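You operate a simulated robot arm through the tools that you are given. There is no shell and no other tool.

Carry out the task below with a simulated robot arm. There is one attempt and no reset: what you move stays moved.

## Task
Run the block with the green top through the patcher at 130 C.
Fine: lay it on the ribbed plate afterwards; the slide ends pulled out; the two blocks beside it and the dwell slider stay.

The check looks at the end state, three seconds after you hand in, the way a careful person would. Anything else that was tipped, shoved, dropped, spilled or broken makes it a failure.

## Robot
A 6-joint arm with a two-finger parallel gripper, fixed in place. Base frame: the origin is on the floor under the middle of its stand, x ahead of it, y to its left, z up; the work surface is at about z = 800. Units: mm, degrees, N and s.
With the tool pointing down near the work surface it reaches from about 320 to 700 mm from the base axis. Its first joint turns from -166.0 to 166.0 degrees. Payload 4.1 kg.
The tool frame sits at the grasp point between the pads (the TCP): z along the fingers, y along the line on which they close. The tips reach 23 mm beyond it. Largest opening 94 mm; finger width 38, thickness 10; the body of the gripper, 54 by 96 mm, starts 39 mm behind the TCP.
Orientation is that of the tool frame in the base frame, as [roll, pitch, yaw] about the fixed x, y, z axes, in that order (R = Rz(yaw) Ry(pitch) Rx(roll)). With the fingers straight down and closing along the base's y, the tool's x points along the base's -x, its y along +y and its z along -z.

## Interface
- The arm moves only by the tool servo_tool. Its argument "commands" is a list that holds one entry, the list of rows, each a list of 7 numbers: the opening, from 0 (shut) to 1 (fully open), then the shift along the tool's x, y, z in mm, then the turn, a rotation vector about the tool's x, y, z in degrees. In form: [[[grip, tx, ty, tz, wx, wy, wz], ...]]. A call has 1 to 20 rows; each row is the pose to reach, as a shift and turn from the pose commanded when the call began, along the tool's axes at that moment. A row lasts 0.2 s, in which the tool goes at most 50 mm and 8.6 degrees; a call with a longer step from one row to the next is refused whole, and so is a gripper value outside its range. Where a pose cannot be reached the arm comes as near as it can. A force on the tool above 40 N (or 10 N above the force at the start of the call, whichever is more), or a blocked arm, ends the call early, and 0.2 s more pass. Each finger travels about 45 mm/s and halts on what it meets, pressing with about 41 N; the grip force reading is that of the motor and also rises with nothing between the fingers. The clock runs only during rows and for 0.2 s after the last one: add rows that repeat a pose to give the fingers time. The reply holds the time, the measured pose of the TCP, the force on the tool along the base axes, the opening and the grip force, in the units named above and with some noise, with the torque about the TCP (base axes, N m) and any sound that the robot's microphone picked up.
- Cameras (640 x 400 px; columns grow to the right, rows downward): "scene" is fixed at [49.7, -499.3, 1367.6]; the picture's right is [0.58, -0.81, 0.00], its down [-0.76, -0.54, -0.37] and it looks along [0.30, 0.22, -0.93] (base axes); focal length 331 px, centre (320, 200). "wrist" rides on the gripper at [86, 16, -75] in the tool frame; the picture's right is [-0.18, 0.98, 0.00], its down [-0.58, -0.11, -0.81] and it looks along [-0.79, -0.15, 0.59] (tool axes); focal length 243 px, centre (320, 200). There is no depth. A picture from a camera that has moved, and an enlarged one, comes with that camera's place and axes in the base frame and with its lens.
- camera(camera): a new picture of that camera. It takes no simulated time.
- lift_body(by): slides the trunk up (or, below 0, down) by that many mm; the arm rides with it, the base frame stays. It gives what a move gives, with no picture.
- zoom(camera, box): a new picture of the part [left, top, right, bottom] of that camera's present view, enlarged. It takes no simulated time.
- finish_job(): hands the job in; it is judged then, once.

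Places have to be worked out from the pictures, the camera data and where the tool is seen. Open the gripper and draw the arm clear of the work before you hand the job in, unless the task says otherwise.

The tools are called after "Emit:" by a JSON object that holds its "api" and its "payload". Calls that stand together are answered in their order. servo_tool: Moves the arm, as the interface text tells. Its arguments: {"type":"object","properties":{"commands":{"type":"array","items":{"type":"array","items":{"type":"array","items":{"type":"number"}}}}},"required":["commands"]} The other tools are called the same way: lift_body (by) moves the trunk up or down; camera (camera) takes a picture; zoom (camera, box) takes an enlarged picture of a part of a camera's view; finish_job () hands the job in.

At the start:

```text
time_s: 0.0
ee_pos: [159.0, -353.8, 1036.2]
tcp_rot: [-180.0, -0.1, 179.9]
contact_force: [-0.3, -1.3, -0.4]
wrist_torque: [-0.02, 0.05, 0.02]
finger_gap: 93.9
grasp_force: 0.0
trunk travel left (down, up): [-475.0, 115.0]
```

scene: 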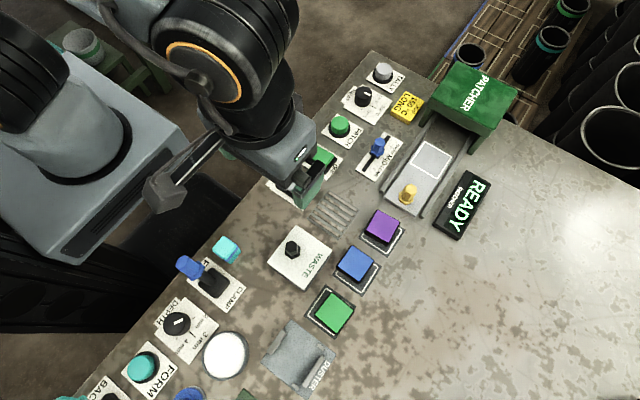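
wrist: 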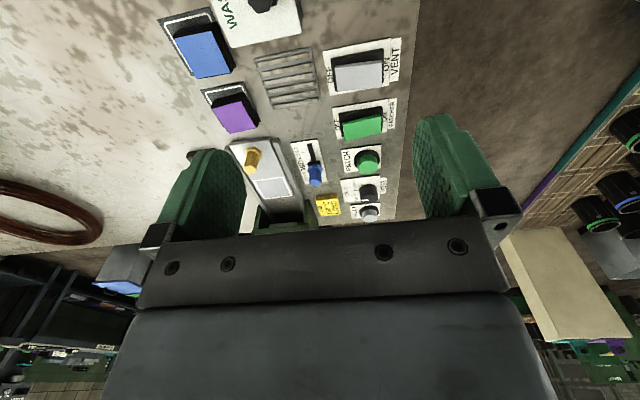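

The scene shows a patcher with slide, knobs and buttons, and three blocks (purple, blue, green). I'll enlarge several parts to read the labels before moving.

Emit:
{"api": "zoom", "payload": {"camera": "scene", "box": [300, 40, 460, 140]}}

Emit:
{"api": "zoom", "payload": {"camera": "scene", "box": [350, 50, 530, 250]}}

Emit:
{"api": "zoom", "payload": {"camera": "scene", "box": [250, 180, 450, 350]}}

Emit:
{"api": "zoom", "payload": {"camera": "wrist", "box": [200, 20, 440, 240]}}

```text
4.00 times, centred on (380, 90) of scene
camera zoom: at [49.7, -499.3, 1367.6], right [0.58, -0.81, 0.0], down [-0.76, -0.54, -0.37], along [0.3, 0.22, -0.93], focal length 1325 px, centre (80, 640)
```

zoom: 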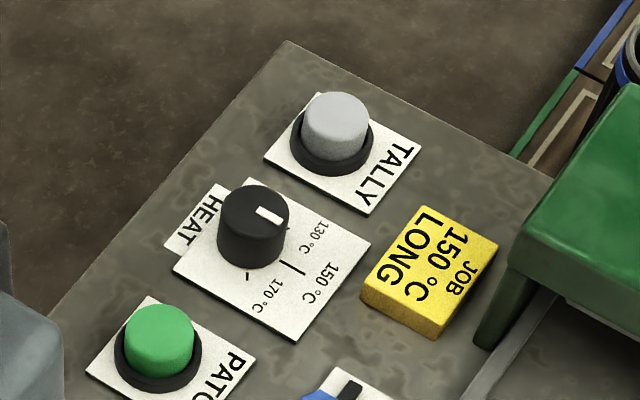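

```text
2.00 times, centred on (440, 150) of scene
camera zoom: at [49.7, -499.3, 1367.6], right [0.58, -0.81, 0.0], down [-0.76, -0.54, -0.37], along [0.3, 0.22, -0.93], focal length 663 px, centre (80, 300)
```

zoom: 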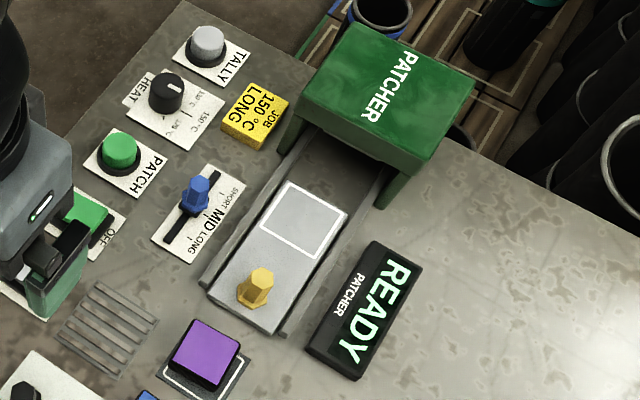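

```text
2.35 times, centred on (350, 265) of scene
camera zoom: at [49.7, -499.3, 1367.6], right [0.58, -0.81, 0.0], down [-0.76, -0.54, -0.37], along [0.3, 0.22, -0.93], focal length 780 px, centre (249, 47)
```

zoom: 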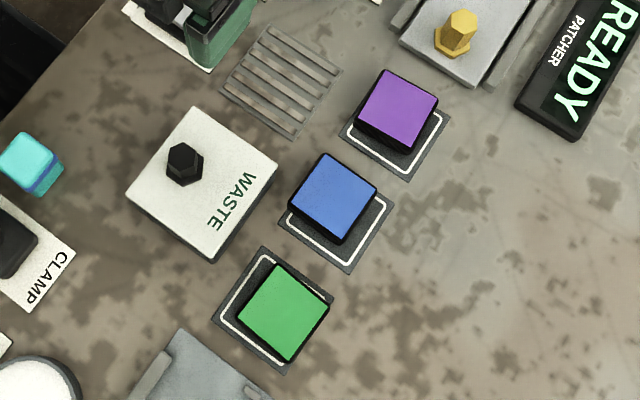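

```text
1.82 times, centred on (320, 130) of wrist
camera zoom: at [73.8, -336.8, 1109.8], right [0.18, 0.98, 0.0], down [0.58, -0.11, 0.81], along [0.79, -0.15, -0.59], focal length 441 px, centre (320, 327)
```

zoom: 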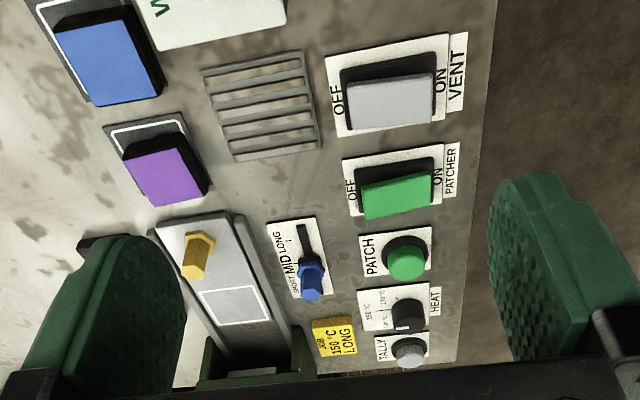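

The knob pointer on HEAT is not clearly on 130, and I need to see the power rockers' state too. I judge HEAT at about (469,-309), PATCH at (378,-312), the blocks in a row at y≈-490, and the slide tray at (415,-493). I'm moving the wrist camera over the panel for a closer look.

Emit:
{"api": "servo_tool", "payload": {"commands": [[[1, -40, 12, 10, 0, 0, 0], [1, -80, 24, 20, 0, 0, 0], [1, -120, 36, 30, 0, 0, 0], [1, -141, 44, 36, 0, 0, 0], [1, -141, 44, 36, 0, 0, 0]]]}}

Emit:
{"api": "camera", "payload": {"camera": "wrist"}}

Emit:
{"api": "camera", "payload": {"camera": "scene"}}

```text
time_s: 1.2
ee_pos: [298.2, -307.7, 999.4]
tcp_rot: [-179.9, 0.1, -179.9]
contact_force: [0.1, 0.2, -0.4]
wrist_torque: [-0.02, 0.01, -0.03]
finger_gap: 93.9
grasp_force: 0.1
trunk travel left (down, up): [-475.0, 115.0]
```

```text
taken
camera wrist: at [214.2, -291.8, 1074.0], right [0.18, 0.98, 0.0], down [0.58, -0.11, 0.81], along [0.79, -0.15, -0.59], focal length 243 px, centre (320, 200)
```

wrist: 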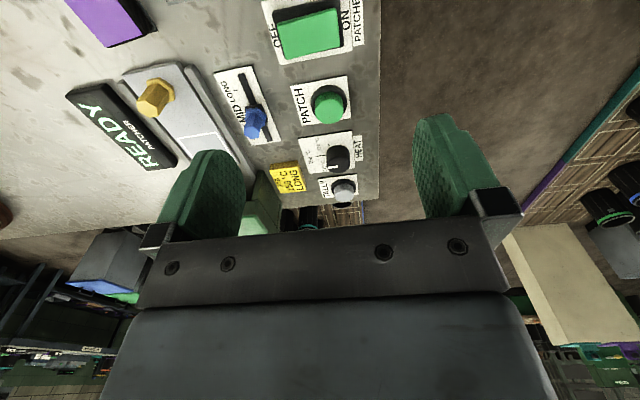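

```text
taken
```

scene: 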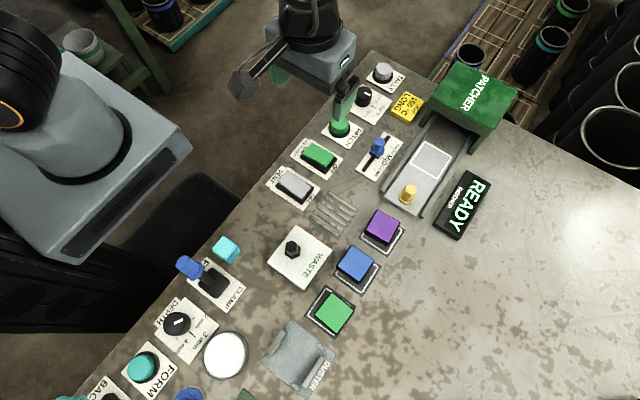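

Now both rockers are visible in the scene view. I'll enlarge the rockers, the dial and the slide in both cameras.

Emit:
{"api": "zoom", "payload": {"camera": "scene", "box": [260, 130, 350, 220]}}

Emit:
{"api": "zoom", "payload": {"camera": "wrist", "box": [250, 0, 370, 100]}}

Emit:
{"api": "zoom", "payload": {"camera": "wrist", "box": [270, 120, 370, 210]}}

Emit:
{"api": "zoom", "payload": {"camera": "scene", "box": [0, 200, 360, 400]}}

```text
4.44 times, centred on (305, 175) of scene
camera zoom: at [49.7, -499.3, 1367.6], right [0.58, -0.81, 0.0], down [-0.76, -0.54, -0.37], along [0.3, 0.22, -0.93], focal length 1472 px, centre (387, 311)
```

zoom: 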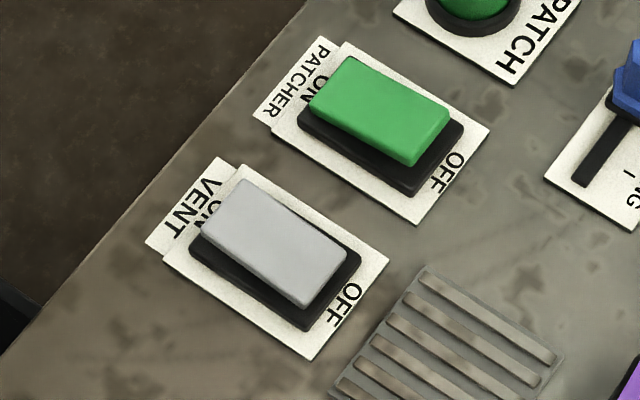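

```text
4.00 times, centred on (310, 50) of wrist
camera zoom: at [214.2, -291.8, 1074.0], right [0.18, 0.98, 0.0], down [0.58, -0.11, 0.81], along [0.79, -0.15, -0.59], focal length 970 px, centre (360, 800)
```

zoom: 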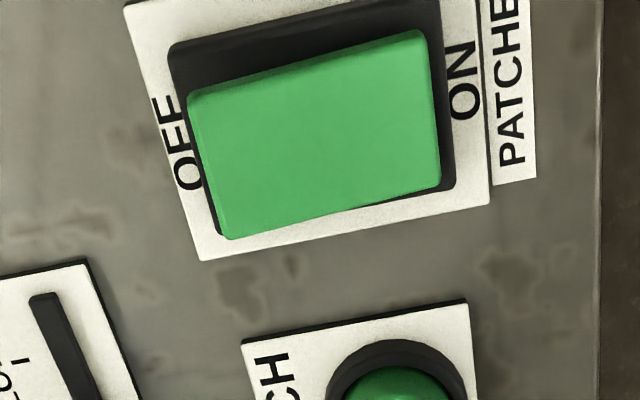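

```text
4.44 times, centred on (320, 165) of wrist
camera zoom: at [214.2, -291.8, 1074.0], right [0.18, 0.98, 0.0], down [0.58, -0.11, 0.81], along [0.79, -0.15, -0.59], focal length 1078 px, centre (320, 356)
```

zoom: 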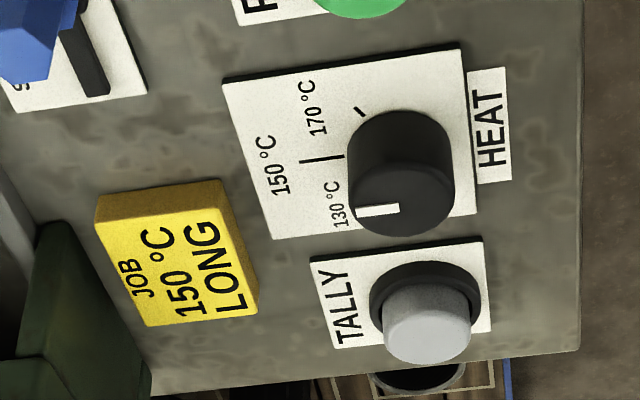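

```text
1.78 times, centred on (180, 300) of scene
camera zoom: at [49.7, -499.3, 1367.6], right [0.58, -0.81, 0.0], down [-0.76, -0.54, -0.37], along [0.3, 0.22, -0.93], focal length 589 px, centre (569, 22)
```

zoom: 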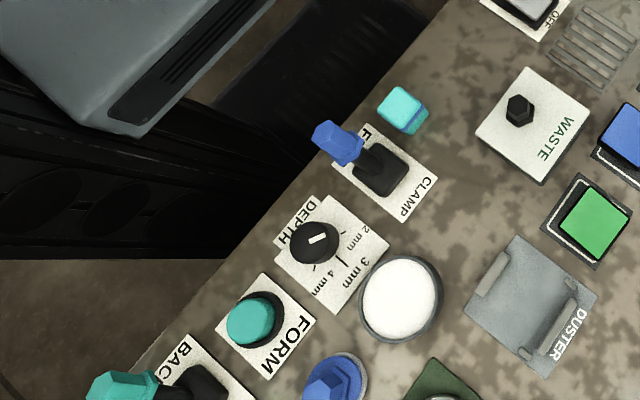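

Readings: the PATCHER rocker's OFF end is raised (so it is ON, and the sign shows READY), VENT is off and not part of the job. The HEAT pointer lies parallel to the 150 tick; 130 is about 60° counter‑clockwise seen from above. I'm moving over the HEAT knob and will take pictures to centre on it.

Emit:
{"api": "servo_tool", "payload": {"commands": [[[1, -40, -1, 15, 0, 0, 0], [1, -80, -2, 30, 0, 0, 0], [1, -120, -3, 45, 0, 0, 0], [1, -150, -3, 60, 0, 0, 0], [1, -168, -3, 75, 0, 0, 0], [1, -168, -3, 75, 0, 0, 0]]]}}

Emit:
{"api": "camera", "payload": {"camera": "wrist"}}

Emit:
{"api": "zoom", "payload": {"camera": "scene", "box": [300, 20, 500, 150]}}

```text
time_s: 2.6
ee_pos: [468.4, -313.3, 927.4]
tcp_rot: [180.0, 0.0, -180.0]
contact_force: [0.0, -0.4, 0.4]
wrist_torque: [0.03, 0.01, 0.01]
finger_gap: 94.1
grasp_force: 0.0
trunk travel left (down, up): [-475.0, 115.0]
```

```text
taken
camera wrist: at [383.3, -297.7, 1000.4], right [0.18, 0.98, 0.0], down [0.58, -0.11, 0.81], along [0.79, -0.15, -0.59], focal length 243 px, centre (320, 200)
```

wrist: 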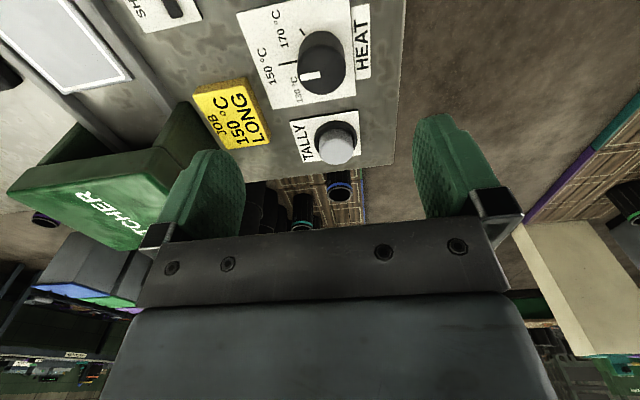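

```text
3.08 times, centred on (400, 85) of scene
camera zoom: at [49.7, -499.3, 1367.6], right [0.58, -0.81, 0.0], down [-0.76, -0.54, -0.37], along [0.3, 0.22, -0.93], focal length 1019 px, centre (74, 554)
```

zoom: 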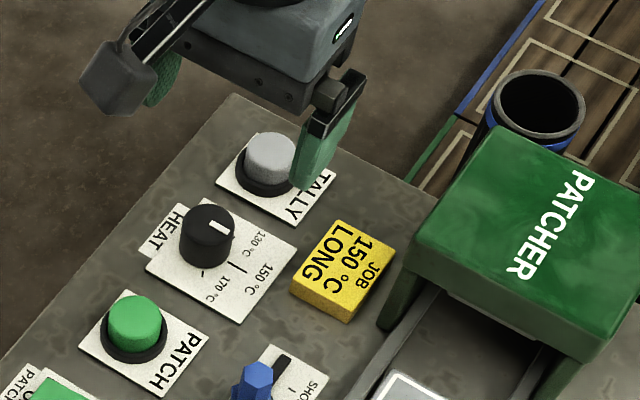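

The knob's top centre works out to (466,-311.5), top near z=826, with 130 at +60° from the present pointer direction. I pre-turn the gripper by -30° (base), narrow the opening to 60 mm and come down to just above the knob.

Emit:
{"api": "servo_tool", "payload": {"commands": [[[0.9, 0.5, 0.3, 12, 0, 0, 7.5], [0.8, 1, 0.6, 24, 0, 0, 15], [0.7, 1.5, 1, 36, 0, 0, 22.5], [0.64, 2, 1.3, 48, 0, 0, 30], [0.64, 2, 1.3, 58, 0, 0, 30], [0.64, 2, 1.3, 58, 0, 0, 30]]]}}

Emit:
{"api": "camera", "payload": {"camera": "wrist"}}

Emit:
{"api": "zoom", "payload": {"camera": "scene", "box": [300, 20, 500, 150]}}

```text
time_s: 4.0
ee_pos: [466.3, -310.3, 867.2]
tcp_rot: [180.0, -0.1, 150.0]
contact_force: [0.7, 0.1, 0.6]
wrist_torque: [0.0, -0.01, -0.03]
finger_gap: 60.2
grasp_force: 0.1
trunk travel left (down, up): [-475.0, 115.0]
```

```text
taken
camera wrist: at [400.6, -253.0, 940.7], right [0.65, 0.76, 0.0], down [0.45, -0.39, 0.81], along [0.61, -0.53, -0.59], focal length 243 px, centre (320, 200)
```

wrist: 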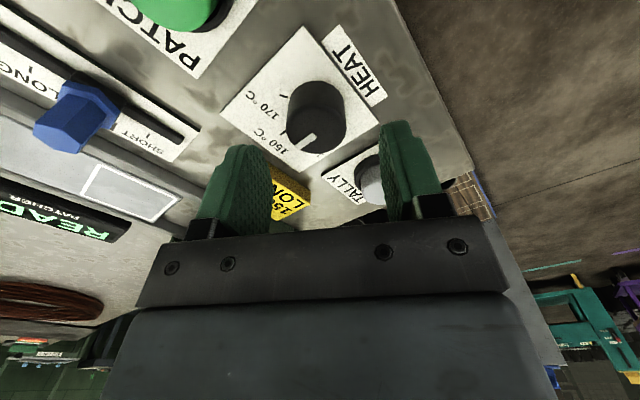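

```text
3.08 times, centred on (400, 85) of scene
camera zoom: at [49.7, -499.3, 1367.6], right [0.58, -0.81, 0.0], down [-0.76, -0.54, -0.37], along [0.3, 0.22, -0.93], focal length 1019 px, centre (74, 554)
```

zoom: 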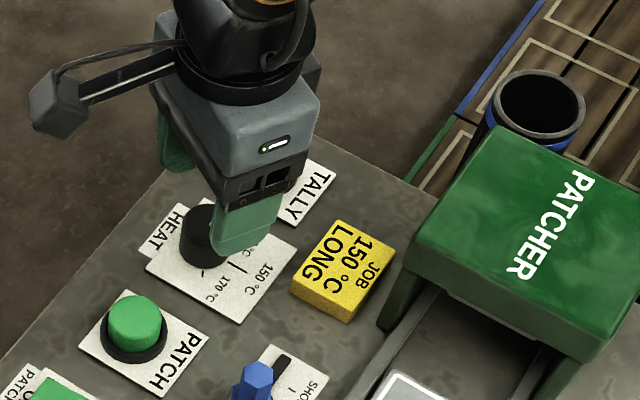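

The knob's top sits at the expected pixel (about (316,125)), so the tool is centred. I descend 35 mm and close on the knob.

Emit:
{"api": "servo_tool", "payload": {"commands": [[[0.64, 0, 0, 15, 0, 0, 0], [0.64, 0, 0, 28, 0, 0, 0], [0.64, 0, 0, 34, 0, 0, 0], [0.64, 0, 0, 34, 0, 0, 0], [0.2, 0, 0, 34, 0, 0, 0], [0.2, 0, 0, 34, 0, 0, 0], [0.2, 0, 0, 34, 0, 0, 0]]]}}

Emit:
{"api": "zoom", "payload": {"camera": "scene", "box": [300, 20, 500, 150]}}

```text
time_s: 5.6
ee_pos: [465.9, -311.8, 833.0]
tcp_rot: [-179.9, 0.0, 150.0]
contact_force: [-14.2, -18.8, -1.3]
wrist_torque: [-0.63, -0.02, 0.03]
finger_gap: 34.4
grasp_force: 45.2
trunk travel left (down, up): [-475.0, 115.0]
```

```text
3.08 times, centred on (400, 85) of scene
camera zoom: at [49.7, -499.3, 1367.6], right [0.58, -0.81, 0.0], down [-0.76, -0.54, -0.37], along [0.3, 0.22, -0.93], focal length 1019 px, centre (74, 554)
```

zoom: 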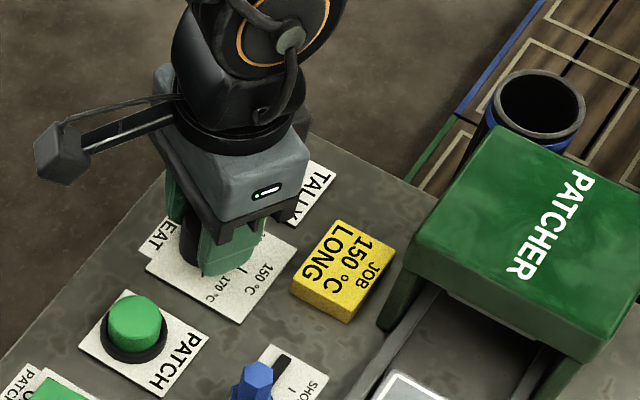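

The gripper holds the knob (gap 34 mm) with a small sideways load of ~23 N, so the tool is off centre by about 1 mm along its +y. I shift -1 mm and turn +60° about base z (tool z -60°).

Emit:
{"api": "servo_tool", "payload": {"commands": [[[0.2, 0, -1, 0, 0, 0, 0], [0.2, 0, -1, 0, 0, 0, -7.5], [0.2, 0, -1, 0, 0, 0, -15], [0.2, 0, -1, 0, 0, 0, -22.5], [0.2, 0, -1, 0, 0, 0, -30], [0.2, 0, -1, 0, 0, 0, -37.5], [0.2, 0, -1, 0, 0, 0, -45], [0.2, 0, -1, 0, 0, 0, -52.5], [0.2, 0, -1, 0, 0, 0, -60], [0.2, 0, -1, 0, 0, 0, -60], [0.2, 0, -1, 0, 0, 0, -60]]]}}

Emit:
{"api": "zoom", "payload": {"camera": "scene", "box": [300, 20, 500, 150]}}

Emit:
{"api": "camera", "payload": {"camera": "wrist"}}

```text
time_s: 8.0
ee_pos: [465.9, -311.9, 833.7]
tcp_rot: [-179.9, 0.1, -149.9]
contact_force: [-2.3, -4.9, 9.1]
wrist_torque: [0.74, -0.7, 0.02]
finger_gap: 34.3
grasp_force: 44.9
trunk travel left (down, up): [-475.0, 115.0]
```

```text
3.08 times, centred on (400, 85) of scene
camera zoom: at [49.7, -499.3, 1367.6], right [0.58, -0.81, 0.0], down [-0.76, -0.54, -0.37], along [0.3, 0.22, -0.93], focal length 1019 px, centre (74, 554)
```

zoom: 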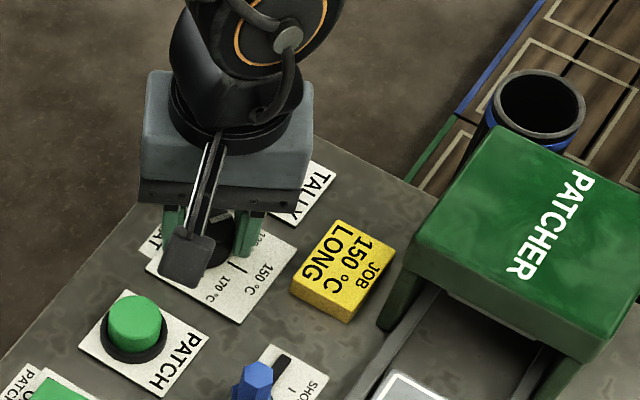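

```text
taken
camera wrist: at [383.9, -340.9, 906.7], right [-0.33, 0.94, 0.0], down [0.56, 0.2, 0.81], along [0.76, 0.27, -0.59], focal length 243 px, centre (320, 200)
```

wrist: 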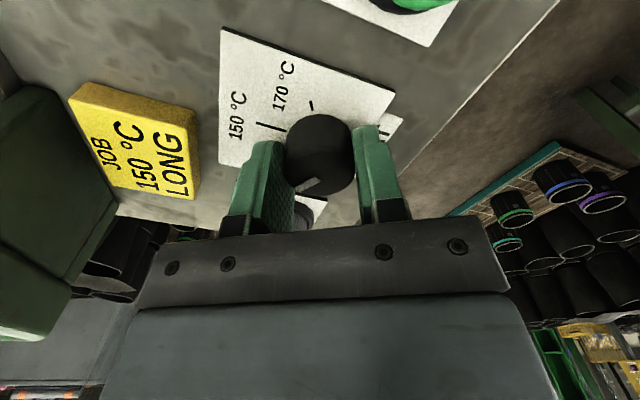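

The pointer turned along with the fingers (marker now at the lower left of the knob). I open to 60 mm, rise straight up, and check the pointer.

Emit:
{"api": "servo_tool", "payload": {"commands": [[[0.62, 0, 0, 0, 0, 0, 0], [0.62, 0, 0, 0, 0, 0, 0], [0.62, 0, 0, 0, 0, 0, 0], [0.62, 0, 0, -20, 0, 0, 0], [0.62, 0, 0, -60, 0, 0, 0], [0.62, 0, 0, -100, 0, 0, 0], [0.62, 0, 0, -100, 0, 0, 0]]]}}

Emit:
{"api": "camera", "payload": {"camera": "wrist"}}

Emit:
{"api": "zoom", "payload": {"camera": "scene", "box": [320, 30, 480, 130]}}

```text
time_s: 9.6
ee_pos: [465.4, -313.3, 935.2]
tcp_rot: [180.0, 0.0, -150.0]
contact_force: [0.2, -0.2, -0.1]
wrist_torque: [0.0, 0.0, 0.01]
finger_gap: 58.0
grasp_force: 0.1
trunk travel left (down, up): [-475.0, 115.0]
```

```text
taken
camera wrist: at [384.6, -342.6, 1009.8], right [-0.33, 0.94, 0.0], down [0.56, 0.2, 0.81], along [0.76, 0.27, -0.59], focal length 243 px, centre (320, 200)
```

wrist: 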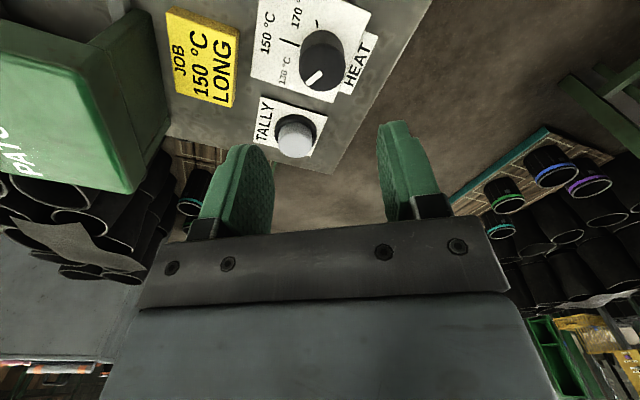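

```text
4.00 times, centred on (400, 80) of scene
camera zoom: at [49.7, -499.3, 1367.6], right [0.58, -0.81, 0.0], down [-0.76, -0.54, -0.37], along [0.3, 0.22, -0.93], focal length 1325 px, centre (0, 680)
```

zoom: 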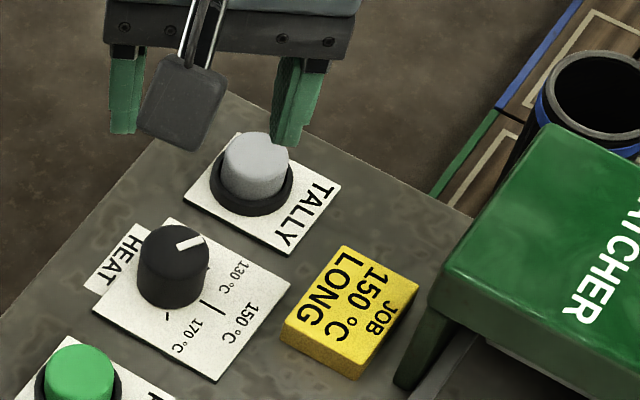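

The pointer now aims towards 130; I'll enlarge it from both cameras to judge it precisely.

Emit:
{"api": "zoom", "payload": {"camera": "scene", "box": [340, 78, 396, 113]}}

Emit:
{"api": "zoom", "payload": {"camera": "wrist", "box": [250, 0, 378, 80]}}

Emit:
{"api": "zoom", "payload": {"camera": "scene", "box": [400, 140, 520, 250]}}

```text
11.43 times, centred on (368, 96) of scene
camera zoom: at [49.7, -499.3, 1367.6], right [0.58, -0.81, 0.0], down [-0.76, -0.54, -0.37], along [0.3, 0.22, -0.93], focal length 3786 px, centre (-229, 1394)
```

zoom: 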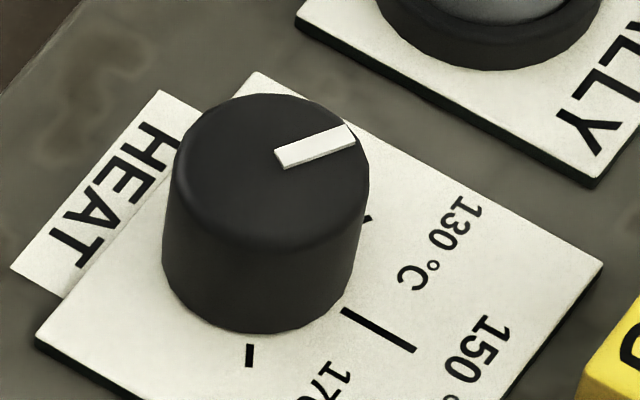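

```text
5.00 times, centred on (314, 40) of wrist
camera zoom: at [384.6, -342.6, 1009.8], right [-0.33, 0.94, 0.0], down [0.56, 0.2, 0.81], along [0.76, 0.27, -0.59], focal length 1213 px, centre (350, 1000)
```

zoom: 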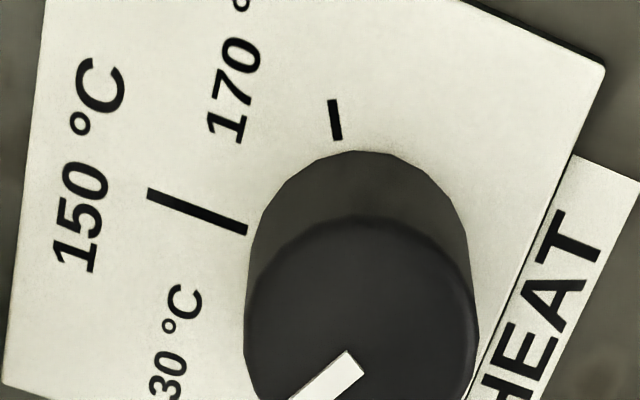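

```text
3.64 times, centred on (460, 195) of scene
camera zoom: at [49.7, -499.3, 1367.6], right [0.58, -0.81, 0.0], down [-0.76, -0.54, -0.37], along [0.3, 0.22, -0.93], focal length 1205 px, centre (-189, 218)
```

zoom: 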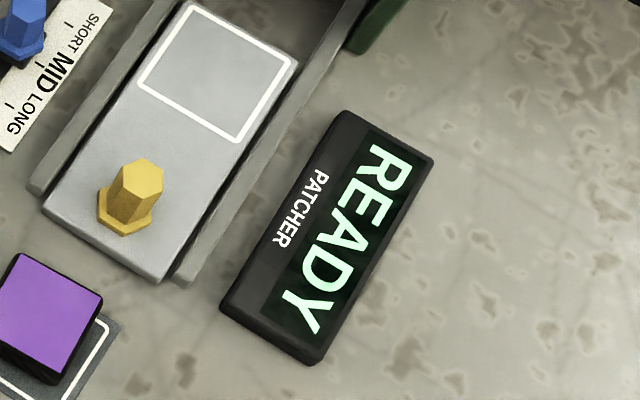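

The pointer sits at ~58–60° from the 150 mark, on the 130 tick, and the sign still reads READY. Next I carry the open gripper at z≈933 over the green block, which I place at (85,-501), squared to the base axes.

Emit:
{"api": "servo_tool", "payload": {"commands": [[[0.62, 42.4, 2.7, 0, 0, 0, 3], [0.62, 84.9, 5.4, 0, 0, 0, 6], [0.62, 127.4, 8, 0, 0, 0, 9], [0.7, 169.8, 10.7, 0, 0, 0, 12], [0.75, 212.2, 13.4, 0, 0, 0, 15], [0.8, 254.7, 16.1, 0, 0, 0, 18], [0.8, 297.1, 18.8, 0, 0, 0, 21], [0.8, 339.6, 21.4, 0, 0, 0, 24], [0.8, 382, 24.1, 0, 0, 0, 27], [0.8, 424.5, 26.8, 0, 0, 0, 30], [0.8, 424.5, 26.8, 0, 0, 0, 30], [0.8, 424.5, 26.8, 0, 0, 0, 30]]]}}

Emit:
{"api": "camera", "payload": {"camera": "wrist"}}

Emit:
{"api": "camera", "payload": {"camera": "scene"}}

```text
time_s: 12.2
ee_pos: [85.8, -501.7, 933.7]
tcp_rot: [-180.0, -0.1, 180.0]
contact_force: [0.1, -0.2, -0.4]
wrist_torque: [0.0, 0.0, 0.02]
finger_gap: 75.2
grasp_force: 0.2
trunk travel left (down, up): [-475.0, 115.0]
```

```text
taken
camera wrist: at [1.3, -484.8, 1006.3], right [0.18, 0.98, 0.0], down [0.58, -0.11, 0.81], along [0.79, -0.15, -0.59], focal length 243 px, centre (320, 200)
```

wrist: 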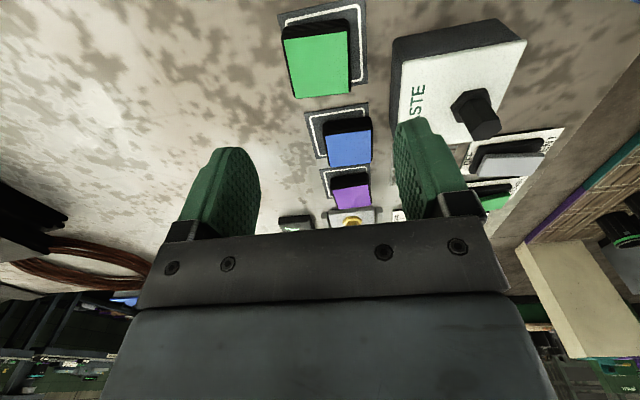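

```text
taken
```

scene: 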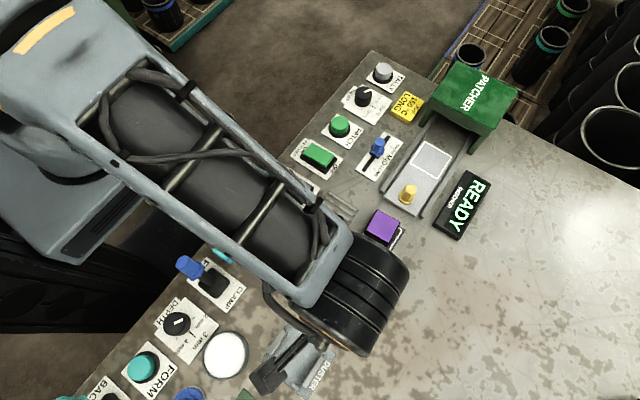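

Both cameras agree: the green block's top centre is at about (85.4,-501.4), top z≈825, ~43–48 mm wide, and squared with the base. I descend to TCP z≈831 and close along y.

Emit:
{"api": "servo_tool", "payload": {"commands": [[[0.8, 0, 0, 40, 0, 0, 0], [0.8, 0, 0, 75, 0, 0, 0], [0.8, 0, 0, 92, 0, 0, 0], [0.8, 0, 0, 102, 0, 0, 0], [0.8, 0, 0, 102, 0, 0, 0], [0.35, 0, 0, 102, 0, 0, 0], [0.35, 0, 0, 102, 0, 0, 0], [0.35, 0, 0, 102, 0, 0, 0], [0.35, 0, 0, 102, 0, 0, 0]]]}}

Emit:
{"api": "camera", "payload": {"camera": "wrist"}}

```text
time_s: 14.2
ee_pos: [85.9, -500.2, 830.3]
tcp_rot: [-180.0, 0.0, 180.0]
contact_force: [0.4, -0.4, 1.2]
wrist_torque: [-0.07, 0.01, -0.01]
finger_gap: 47.0
grasp_force: 40.7
trunk travel left (down, up): [-475.0, 115.0]
```

```text
taken
camera wrist: at [0.4, -483.6, 904.5], right [0.18, 0.98, 0.0], down [0.58, -0.11, 0.81], along [0.79, -0.15, -0.59], focal length 243 px, centre (320, 200)
```

wrist: 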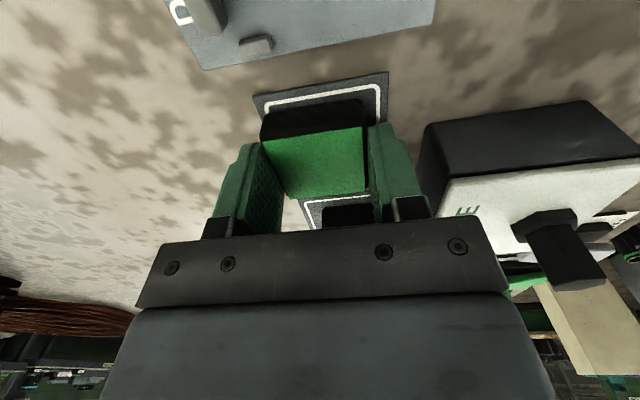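

The block is held (gap 47 mm, 41 N). I lift it straight up and carry it along +x at a safe height to above the tray's outline at about (419,-494.6).

Emit:
{"api": "servo_tool", "payload": {"commands": [[[0.35, 0, 0, -20, 0, 0, 0], [0.35, 0, 0, -60, 0, 0, 0], [0.35, 0, 0, -95, 0, 0, 0], [0.35, -40, 1, -95, 0, 0, 0], [0.35, -82, 2, -95, 0, 0, 0], [0.35, -124, 3, -95, 0, 0, 0], [0.35, -166, 4, -95, 0, 0, 0], [0.35, -208, 5, -95, 0, 0, 0], [0.35, -250, 6, -95, 0, 0, 0], [0.35, -292, 6, -95, 0, 0, 0], [0.35, -325, 6, -95, 0, 0, 0], [0.35, -333.5, 6, -95, 0, 0, 0], [0.35, -333.5, 6, -95, 0, 0, 0]]]}}

Emit:
{"api": "camera", "payload": {"camera": "wrist"}}

Emit:
{"api": "camera", "payload": {"camera": "scene"}}

```text
time_s: 17.0
ee_pos: [420.8, -493.6, 928.7]
tcp_rot: [-179.9, 0.0, 179.9]
contact_force: [-0.4, 0.0, -0.6]
wrist_torque: [0.0, 0.04, 0.0]
finger_gap: 47.2
grasp_force: 41.3
trunk travel left (down, up): [-475.0, 115.0]
```

```text
taken
camera wrist: at [335.6, -478.0, 1001.6], right [0.18, 0.98, 0.0], down [0.58, -0.11, 0.81], along [0.79, -0.15, -0.59], focal length 243 px, centre (320, 200)
```

wrist: 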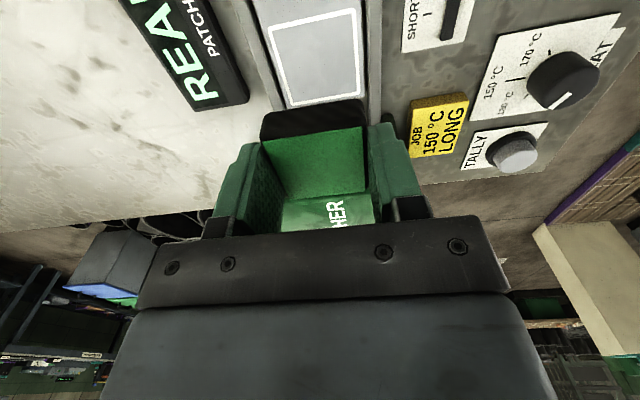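

```text
taken
```

scene: 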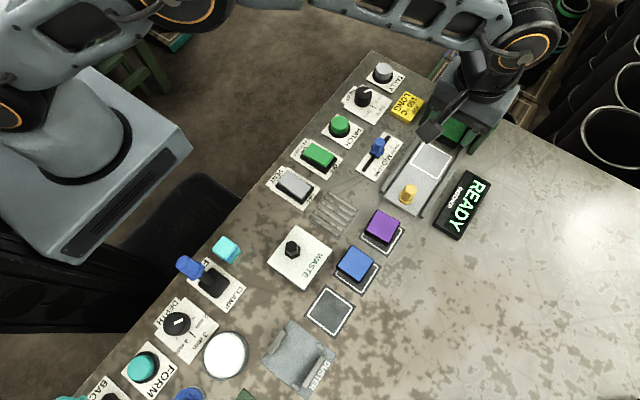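

The block hangs over the tray. I need a better estimate of the tray's surface height and outline centre, so I'll enlarge that region in both views.

Emit:
{"api": "zoom", "payload": {"camera": "scene", "box": [380, 130, 476, 220]}}

Emit:
{"api": "zoom", "payload": {"camera": "wrist", "box": [230, 0, 400, 120]}}

```text
4.44 times, centred on (428, 175) of scene
camera zoom: at [49.7, -499.3, 1367.6], right [0.58, -0.81, 0.0], down [-0.76, -0.54, -0.37], along [0.3, 0.22, -0.93], focal length 1472 px, centre (-160, 311)
```

zoom: 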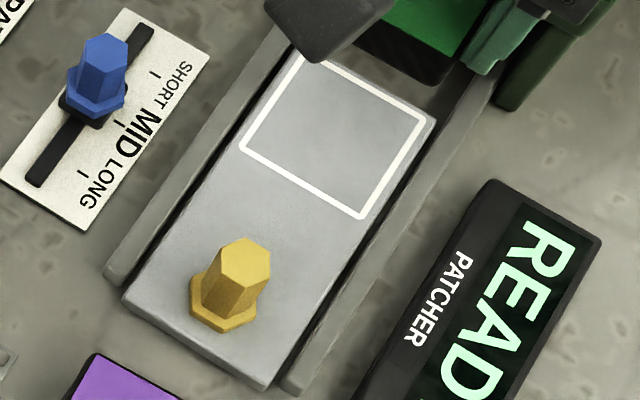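

```text
3.33 times, centred on (315, 60) of wrist
camera zoom: at [335.6, -478.0, 1001.6], right [0.18, 0.98, 0.0], down [0.58, -0.11, 0.81], along [0.79, -0.15, -0.59], focal length 809 px, centre (337, 667)
```

zoom: 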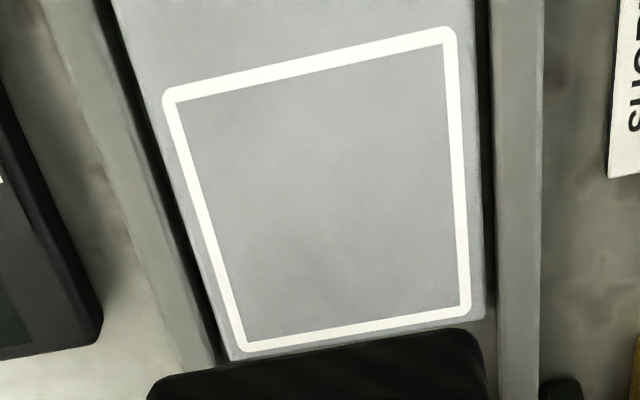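

Both views agree on the outline centre near (420.3,-494.9) with the tray surface at z≈811; the block hangs within 1 mm of that centre. I lower it until it's just above the tray (TCP ≈ 841).

Emit:
{"api": "servo_tool", "payload": {"commands": [[[0.35, -0.5, 0, 35, 0, 0, 0], [0.35, -0.5, 0, 65, 0, 0, 0], [0.35, -0.5, 0, 80, 0, 0, 0], [0.35, -0.5, 0, 84, 0, 0, 0], [0.35, -0.5, 0, 84, 0, 0, 0]]]}}

Emit:
{"api": "camera", "payload": {"camera": "wrist"}}

Emit:
{"api": "zoom", "payload": {"camera": "scene", "box": [380, 80, 500, 220]}}

```text
time_s: 18.2
ee_pos: [419.1, -493.8, 843.7]
tcp_rot: [180.0, 0.0, 180.0]
contact_force: [0.0, -0.4, -0.9]
wrist_torque: [0.01, 0.0, 0.02]
finger_gap: 47.2
grasp_force: 41.6
trunk travel left (down, up): [-475.0, 115.0]
```

```text
taken
camera wrist: at [334.2, -477.9, 915.9], right [0.18, 0.98, 0.0], down [0.58, -0.11, 0.81], along [0.79, -0.15, -0.59], focal length 243 px, centre (320, 200)
```

wrist: 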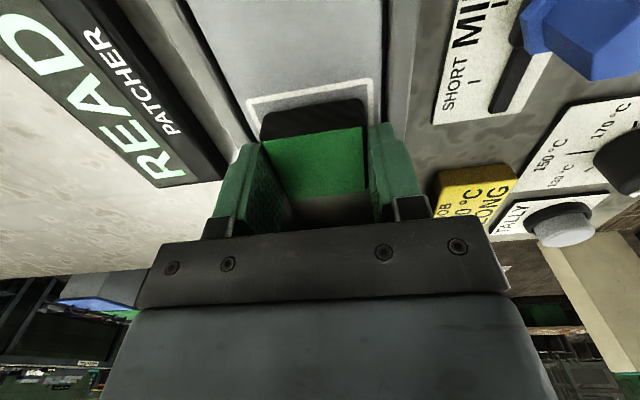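

```text
2.86 times, centred on (440, 150) of scene
camera zoom: at [49.7, -499.3, 1367.6], right [0.58, -0.81, 0.0], down [-0.76, -0.54, -0.37], along [0.3, 0.22, -0.93], focal length 946 px, centre (-23, 343)
```

zoom: 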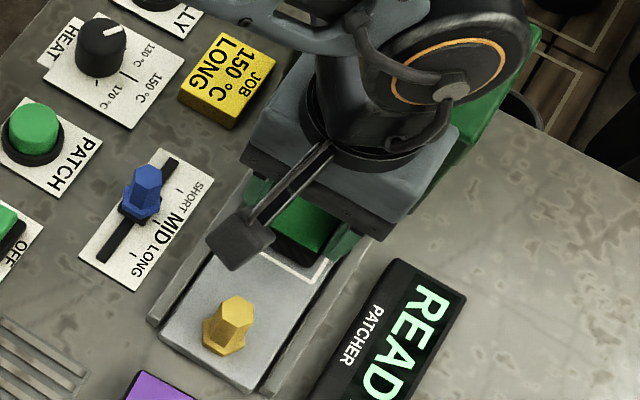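

No contact yet and the block sits well inside the outline. I lower in small steps until the tray takes the load.

Emit:
{"api": "servo_tool", "payload": {"commands": [[[0.35, 0, 0, 1, 0, 0, 0], [0.35, 0, 0, 2, 0, 0, 0], [0.35, 0, 0, 2.5, 0, 0, 0], [0.35, 0, 0, 2.5, 0, 0, 0]]]}}

```text
time_s: 19.2
ee_pos: [419.7, -493.4, 840.3]
tcp_rot: [180.0, 0.1, -180.0]
contact_force: [-1.1, -0.2, 0.0]
wrist_torque: [-0.01, -0.01, -0.05]
finger_gap: 47.0
grasp_force: 41.5
trunk travel left (down, up): [-475.0, 115.0]
```

Still no load at TCP z≈840; I go on down in 0.5–1 mm steps.

Emit:
{"api": "servo_tool", "payload": {"commands": [[[0.35, 0, 0, 1, 0, 0, 0], [0.35, 0, 0, 1.5, 0, 0, 0], [0.35, 0, 0, 1.5, 0, 0, 0]]]}}

```text
time_s: 20.0
ee_pos: [418.2, -494.2, 840.6]
tcp_rot: [-180.0, 0.1, 180.0]
contact_force: [1.7, -2.5, 7.2]
wrist_torque: [0.06, 0.05, 0.0]
finger_gap: 46.9
grasp_force: 40.6
trunk travel left (down, up): [-475.0, 115.0]
```

A 7 N upward load shows the block is resting on the tray. I open to about 60 mm and rise clear.

Emit:
{"api": "servo_tool", "payload": {"commands": [[[0.5, 0, 0, 0, 0, 0, 0], [0.64, 0, 0, 0, 0, 0, 0], [0.64, 0, 0, 0, 0, 0, 0], [0.64, 0, 0, -15, 0, 0, 0], [0.64, 0, 0, -50, 0, 0, 0], [0.64, 40, 0, -85, 0, 0, 0], [0.64, 80, 0, -90, 0, 0, 0], [0.64, 99, 0, -90, 0, 0, 0], [0.64, 99, 0, -90, 0, 0, 0]]]}}

Emit:
{"api": "camera", "payload": {"camera": "wrist"}}

Emit:
{"api": "zoom", "payload": {"camera": "scene", "box": [360, 80, 500, 240]}}

```text
refused: row 6 steps farther than a row can; nothing moved
```

```text
taken
camera wrist: at [333.7, -478.4, 913.4], right [0.18, 0.98, 0.0], down [0.58, -0.11, 0.81], along [0.79, -0.15, -0.59], focal length 243 px, centre (320, 200)
```

wrist: 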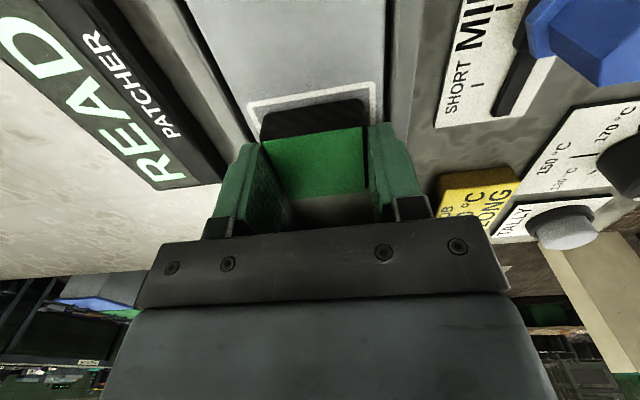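

```text
2.50 times, centred on (430, 160) of scene
camera zoom: at [49.7, -499.3, 1367.6], right [0.58, -0.81, 0.0], down [-0.76, -0.54, -0.37], along [0.3, 0.22, -0.93], focal length 828 px, centre (45, 300)
```

zoom: 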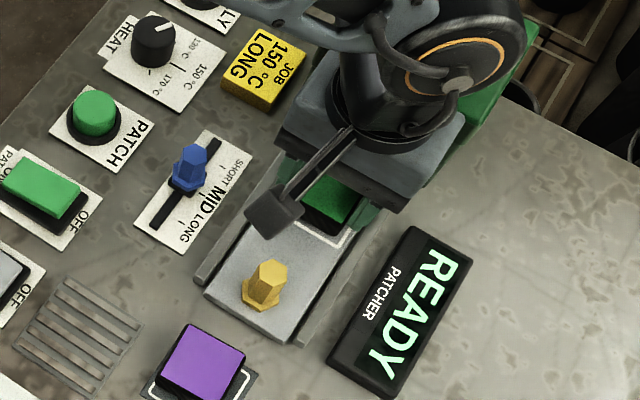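

One step was a hair too long and nothing moved; I resend it with shorter steps: open, rise, then draw back towards the yellow knob at about (321,-495).

Emit:
{"api": "servo_tool", "payload": {"commands": [[[0.5, 0, 0, 0, 0, 0, 0], [0.64, 0, 0, 0, 0, 0, 0], [0.64, 0, 0, 0, 0, 0, 0], [0.64, 0, 0, -15, 0, 0, 0], [0.64, 0, 0, -50, 0, 0, 0], [0.64, 30, 0, -80, 0, 0, 0], [0.64, 70, 0, -90, 0, 0, 0], [0.64, 99, 0, -90, 0, 0, 0], [0.64, 99, 0, -90, 0, 0, 0]]]}}

Emit:
{"api": "camera", "payload": {"camera": "wrist"}}

Emit:
{"api": "zoom", "payload": {"camera": "scene", "box": [360, 80, 500, 240]}}

```text
time_s: 22.0
ee_pos: [319.3, -492.5, 927.1]
tcp_rot: [-179.9, 0.0, -179.9]
contact_force: [0.5, 0.2, -0.4]
wrist_torque: [0.0, 0.01, 0.02]
finger_gap: 60.1
grasp_force: 0.0
trunk travel left (down, up): [-475.0, 115.0]
```

```text
taken
camera wrist: at [233.0, -477.5, 1000.6], right [0.18, 0.98, 0.0], down [0.58, -0.11, 0.81], along [0.79, -0.15, -0.59], focal length 243 px, centre (320, 200)
```

wrist: 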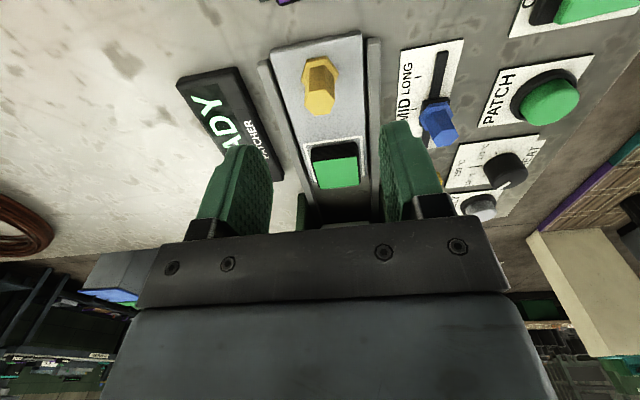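

```text
2.50 times, centred on (430, 160) of scene
camera zoom: at [49.7, -499.3, 1367.6], right [0.58, -0.81, 0.0], down [-0.76, -0.54, -0.37], along [0.3, 0.22, -0.93], focal length 828 px, centre (45, 300)
```

zoom: 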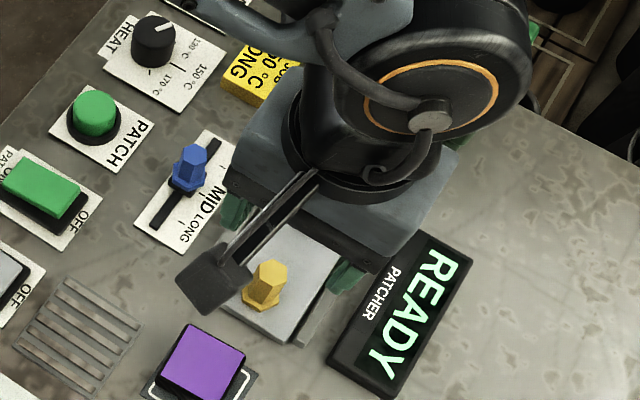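

The green block sits inside the outline. The yellow knob's centre is at about (320.5,-495), its top near z≈855. I descend so the fingertips stop above its flange, and close on it.

Emit:
{"api": "servo_tool", "payload": {"commands": [[[0.64, 0, -1, 35, 0, 0, 0], [0.64, 0, -1, 60, 0, 0, 0], [0.64, 0, -1, 74, 0, 0, 0], [0.64, 0, -1, 80, 0, 0, 0], [0.64, 0, -1, 80, 0, 0, 0], [0.3, 0, -1, 80, 0, 0, 0], [0.1, 0, -1, 80, 0, 0, 0], [0.1, 0, -1, 80, 0, 0, 0], [0.1, 0, -1, 80, 0, 0, 0]]]}}

Emit:
{"api": "camera", "payload": {"camera": "wrist"}}

Emit:
{"api": "zoom", "payload": {"camera": "scene", "box": [360, 80, 500, 240]}}

```text
time_s: 24.0
ee_pos: [319.9, -495.8, 847.3]
tcp_rot: [180.0, 0.0, 180.0]
contact_force: [1.8, -5.2, 0.0]
wrist_torque: [0.4, -0.13, 0.0]
finger_gap: 21.9
grasp_force: 44.8
trunk travel left (down, up): [-475.0, 115.0]
```

```text
taken
camera wrist: at [235.5, -479.0, 921.4], right [0.18, 0.98, 0.0], down [0.58, -0.11, 0.81], along [0.79, -0.15, -0.59], focal length 243 px, centre (320, 200)
```

wrist: 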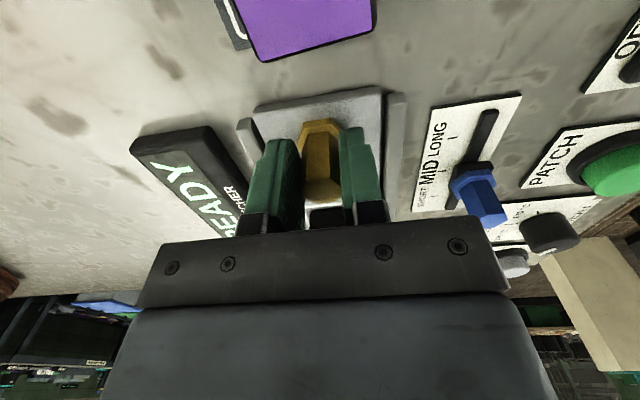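

```text
2.50 times, centred on (430, 160) of scene
camera zoom: at [49.7, -499.3, 1367.6], right [0.58, -0.81, 0.0], down [-0.76, -0.54, -0.37], along [0.3, 0.22, -0.93], focal length 828 px, centre (45, 300)
```

zoom: 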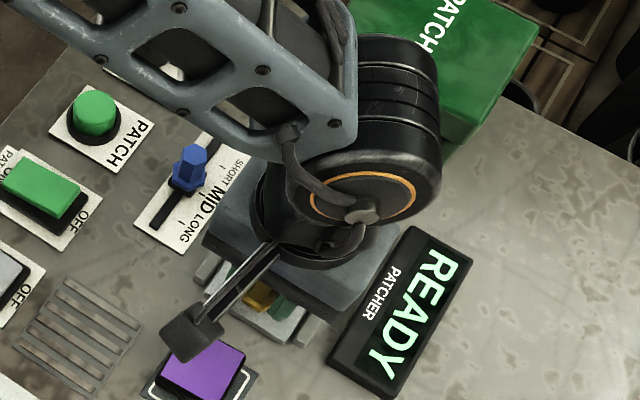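

The knob is held (gap 22 mm). I push the slide in along +x in small steps, watching the force.

Emit:
{"api": "servo_tool", "payload": {"commands": [[[0.1, -4, 0, 0, 0, 0, 0], [0.1, -12, 0, 0, 0, 0, 0], [0.1, -20, 0, 0, 0, 0, 0], [0.1, -30, 0, 0, 0, 0, 0], [0.1, -40, 0, 0, 0, 0, 0], [0.1, -50, 0, 0, 0, 0, 0], [0.1, -60, 0, 0, 0, 0, 0], [0.1, -60, 0, 0, 0, 0, 0]]]}}

Emit:
{"api": "camera", "payload": {"camera": "scene"}}

```text
time_s: 25.8
ee_pos: [379.7, -495.0, 848.5]
tcp_rot: [-179.9, 0.0, 180.0]
contact_force: [0.6, -11.1, 10.2]
wrist_torque: [0.3, 0.96, -0.01]
finger_gap: 21.4
grasp_force: 44.9
trunk travel left (down, up): [-475.0, 115.0]
```

```text
taken
```

scene: 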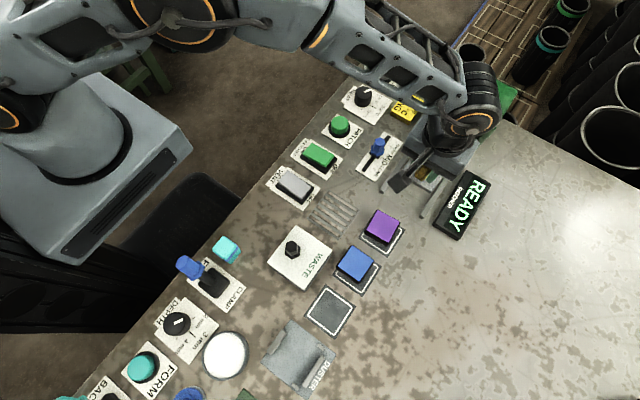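

The slide follows smoothly (60 mm so far, low force). I push further in 10 mm steps.

Emit:
{"api": "servo_tool", "payload": {"commands": [[[0.1, -10, 0, 0, 0, 0, 0], [0.1, -20, 0, 0, 0, 0, 0], [0.1, -28, 0, 0, 0, 0, 0], [0.1, -35, 0, 0, 0, 0, 0], [0.1, -42, 0, 0, 0, 0, 0], [0.1, -42, 0, 0, 0, 0, 0]]]}}

Emit:
{"api": "camera", "payload": {"camera": "wrist"}}

Emit:
{"api": "zoom", "payload": {"camera": "scene", "box": [360, 60, 540, 240]}}

```text
time_s: 27.2
ee_pos: [422.2, -495.0, 847.3]
tcp_rot: [-179.9, -0.1, -180.0]
contact_force: [-5.1, -5.9, 4.9]
wrist_torque: [-0.68, 0.06, 0.05]
finger_gap: 21.8
grasp_force: 44.6
trunk travel left (down, up): [-475.0, 115.0]
```

```text
taken
camera wrist: at [335.6, -479.0, 921.5], right [0.18, 0.98, 0.0], down [0.58, -0.11, 0.81], along [0.79, -0.15, -0.59], focal length 243 px, centre (320, 200)
```

wrist: 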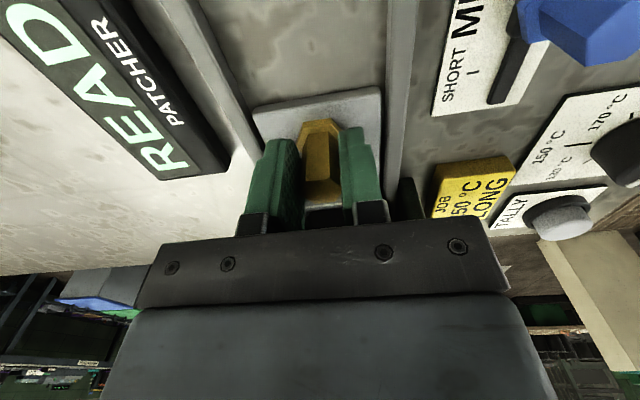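

```text
2.22 times, centred on (450, 150) of scene
camera zoom: at [49.7, -499.3, 1367.6], right [0.58, -0.81, 0.0], down [-0.76, -0.54, -0.37], along [0.3, 0.22, -0.93], focal length 736 px, centre (31, 311)
```

zoom: 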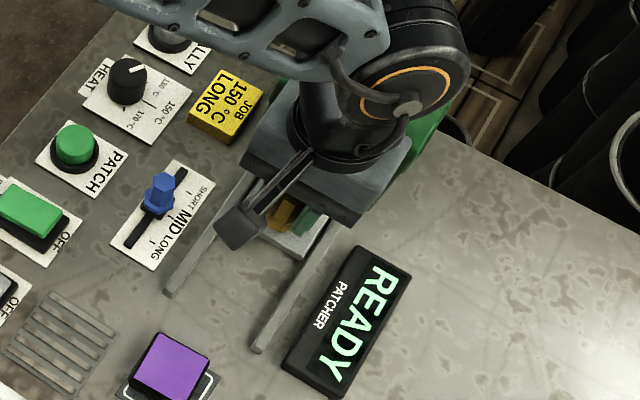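

Resistance is only ~5 N and the sign still reads READY. I keep pushing in 4 mm steps to find the slide's end stop.

Emit:
{"api": "servo_tool", "payload": {"commands": [[[0.1, -4, 0, 0, 0, 0, 0], [0.1, -8, 0, 0, 0, 0, 0], [0.1, -12, 0, 0, 0, 0, 0], [0.1, -12, 0, 0, 0, 0, 0]]]}}

Emit:
{"api": "zoom", "payload": {"camera": "scene", "box": [360, 60, 540, 240]}}

```text
time_s: 28.2
ee_pos: [430.4, -495.0, 847.8]
tcp_rot: [179.9, -0.1, 180.0]
contact_force: [-34.3, 1.3, -4.2]
wrist_torque: [-0.59, 0.4, -0.02]
finger_gap: 21.5
grasp_force: 44.9
trunk travel left (down, up): [-475.0, 115.0]
```

```text
2.22 times, centred on (450, 150) of scene
camera zoom: at [49.7, -499.3, 1367.6], right [0.58, -0.81, 0.0], down [-0.76, -0.54, -0.37], along [0.3, 0.22, -0.93], focal length 736 px, centre (31, 311)
```

zoom: 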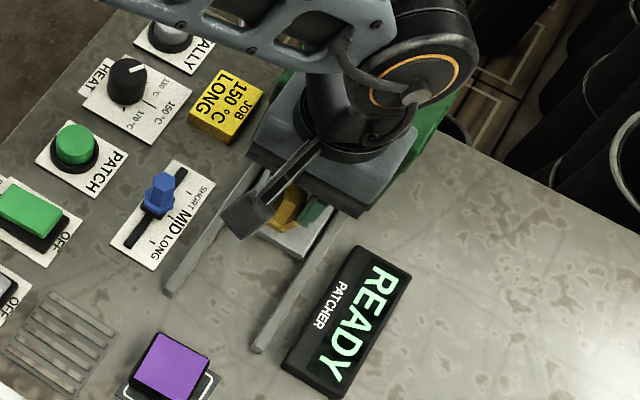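

A 34 N push-back at knob x≈430 means the slide hit its end stop after ~110 mm. I ease off to the contact position, open, and rise.

Emit:
{"api": "servo_tool", "payload": {"commands": [[[0.1, 2.5, 0, 0, 0, 0, 0], [0.3, 2.5, 0, 0, 0, 0, 0], [0.55, 2.5, 0, 0, 0, 0, 0], [0.55, 2.5, 0, 0, 0, 0, 0], [0.55, 2.5, 0, -20, 0, 0, 0], [0.55, 2.5, 0, -55, 0, 0, 0], [0.55, 2.5, 0, -90, 0, 0, 0], [0.55, 2.5, 0, -90, 0, 0, 0]]]}}

Emit:
{"api": "camera", "payload": {"camera": "wrist"}}

Emit:
{"api": "zoom", "payload": {"camera": "scene", "box": [360, 60, 540, 240]}}

```text
time_s: 30.0
ee_pos: [431.6, -495.8, 939.2]
tcp_rot: [180.0, 0.0, 179.9]
contact_force: [0.1, 0.2, -0.9]
wrist_torque: [0.0, -0.02, 0.0]
finger_gap: 51.7
grasp_force: 0.0
trunk travel left (down, up): [-475.0, 115.0]
```

```text
taken
camera wrist: at [345.6, -480.2, 1013.4], right [0.18, 0.98, 0.0], down [0.58, -0.11, 0.81], along [0.79, -0.15, -0.59], focal length 243 px, centre (320, 200)
```

wrist: 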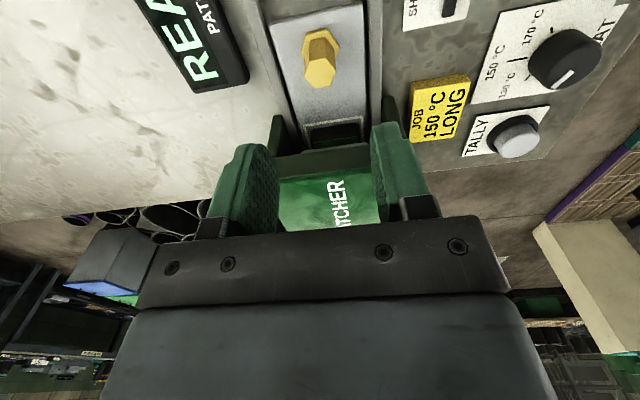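

```text
2.22 times, centred on (450, 150) of scene
camera zoom: at [49.7, -499.3, 1367.6], right [0.58, -0.81, 0.0], down [-0.76, -0.54, -0.37], along [0.3, 0.22, -0.93], focal length 736 px, centre (31, 311)
```

zoom: 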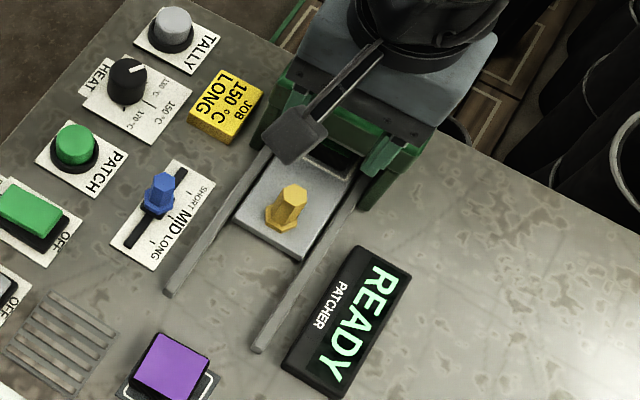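

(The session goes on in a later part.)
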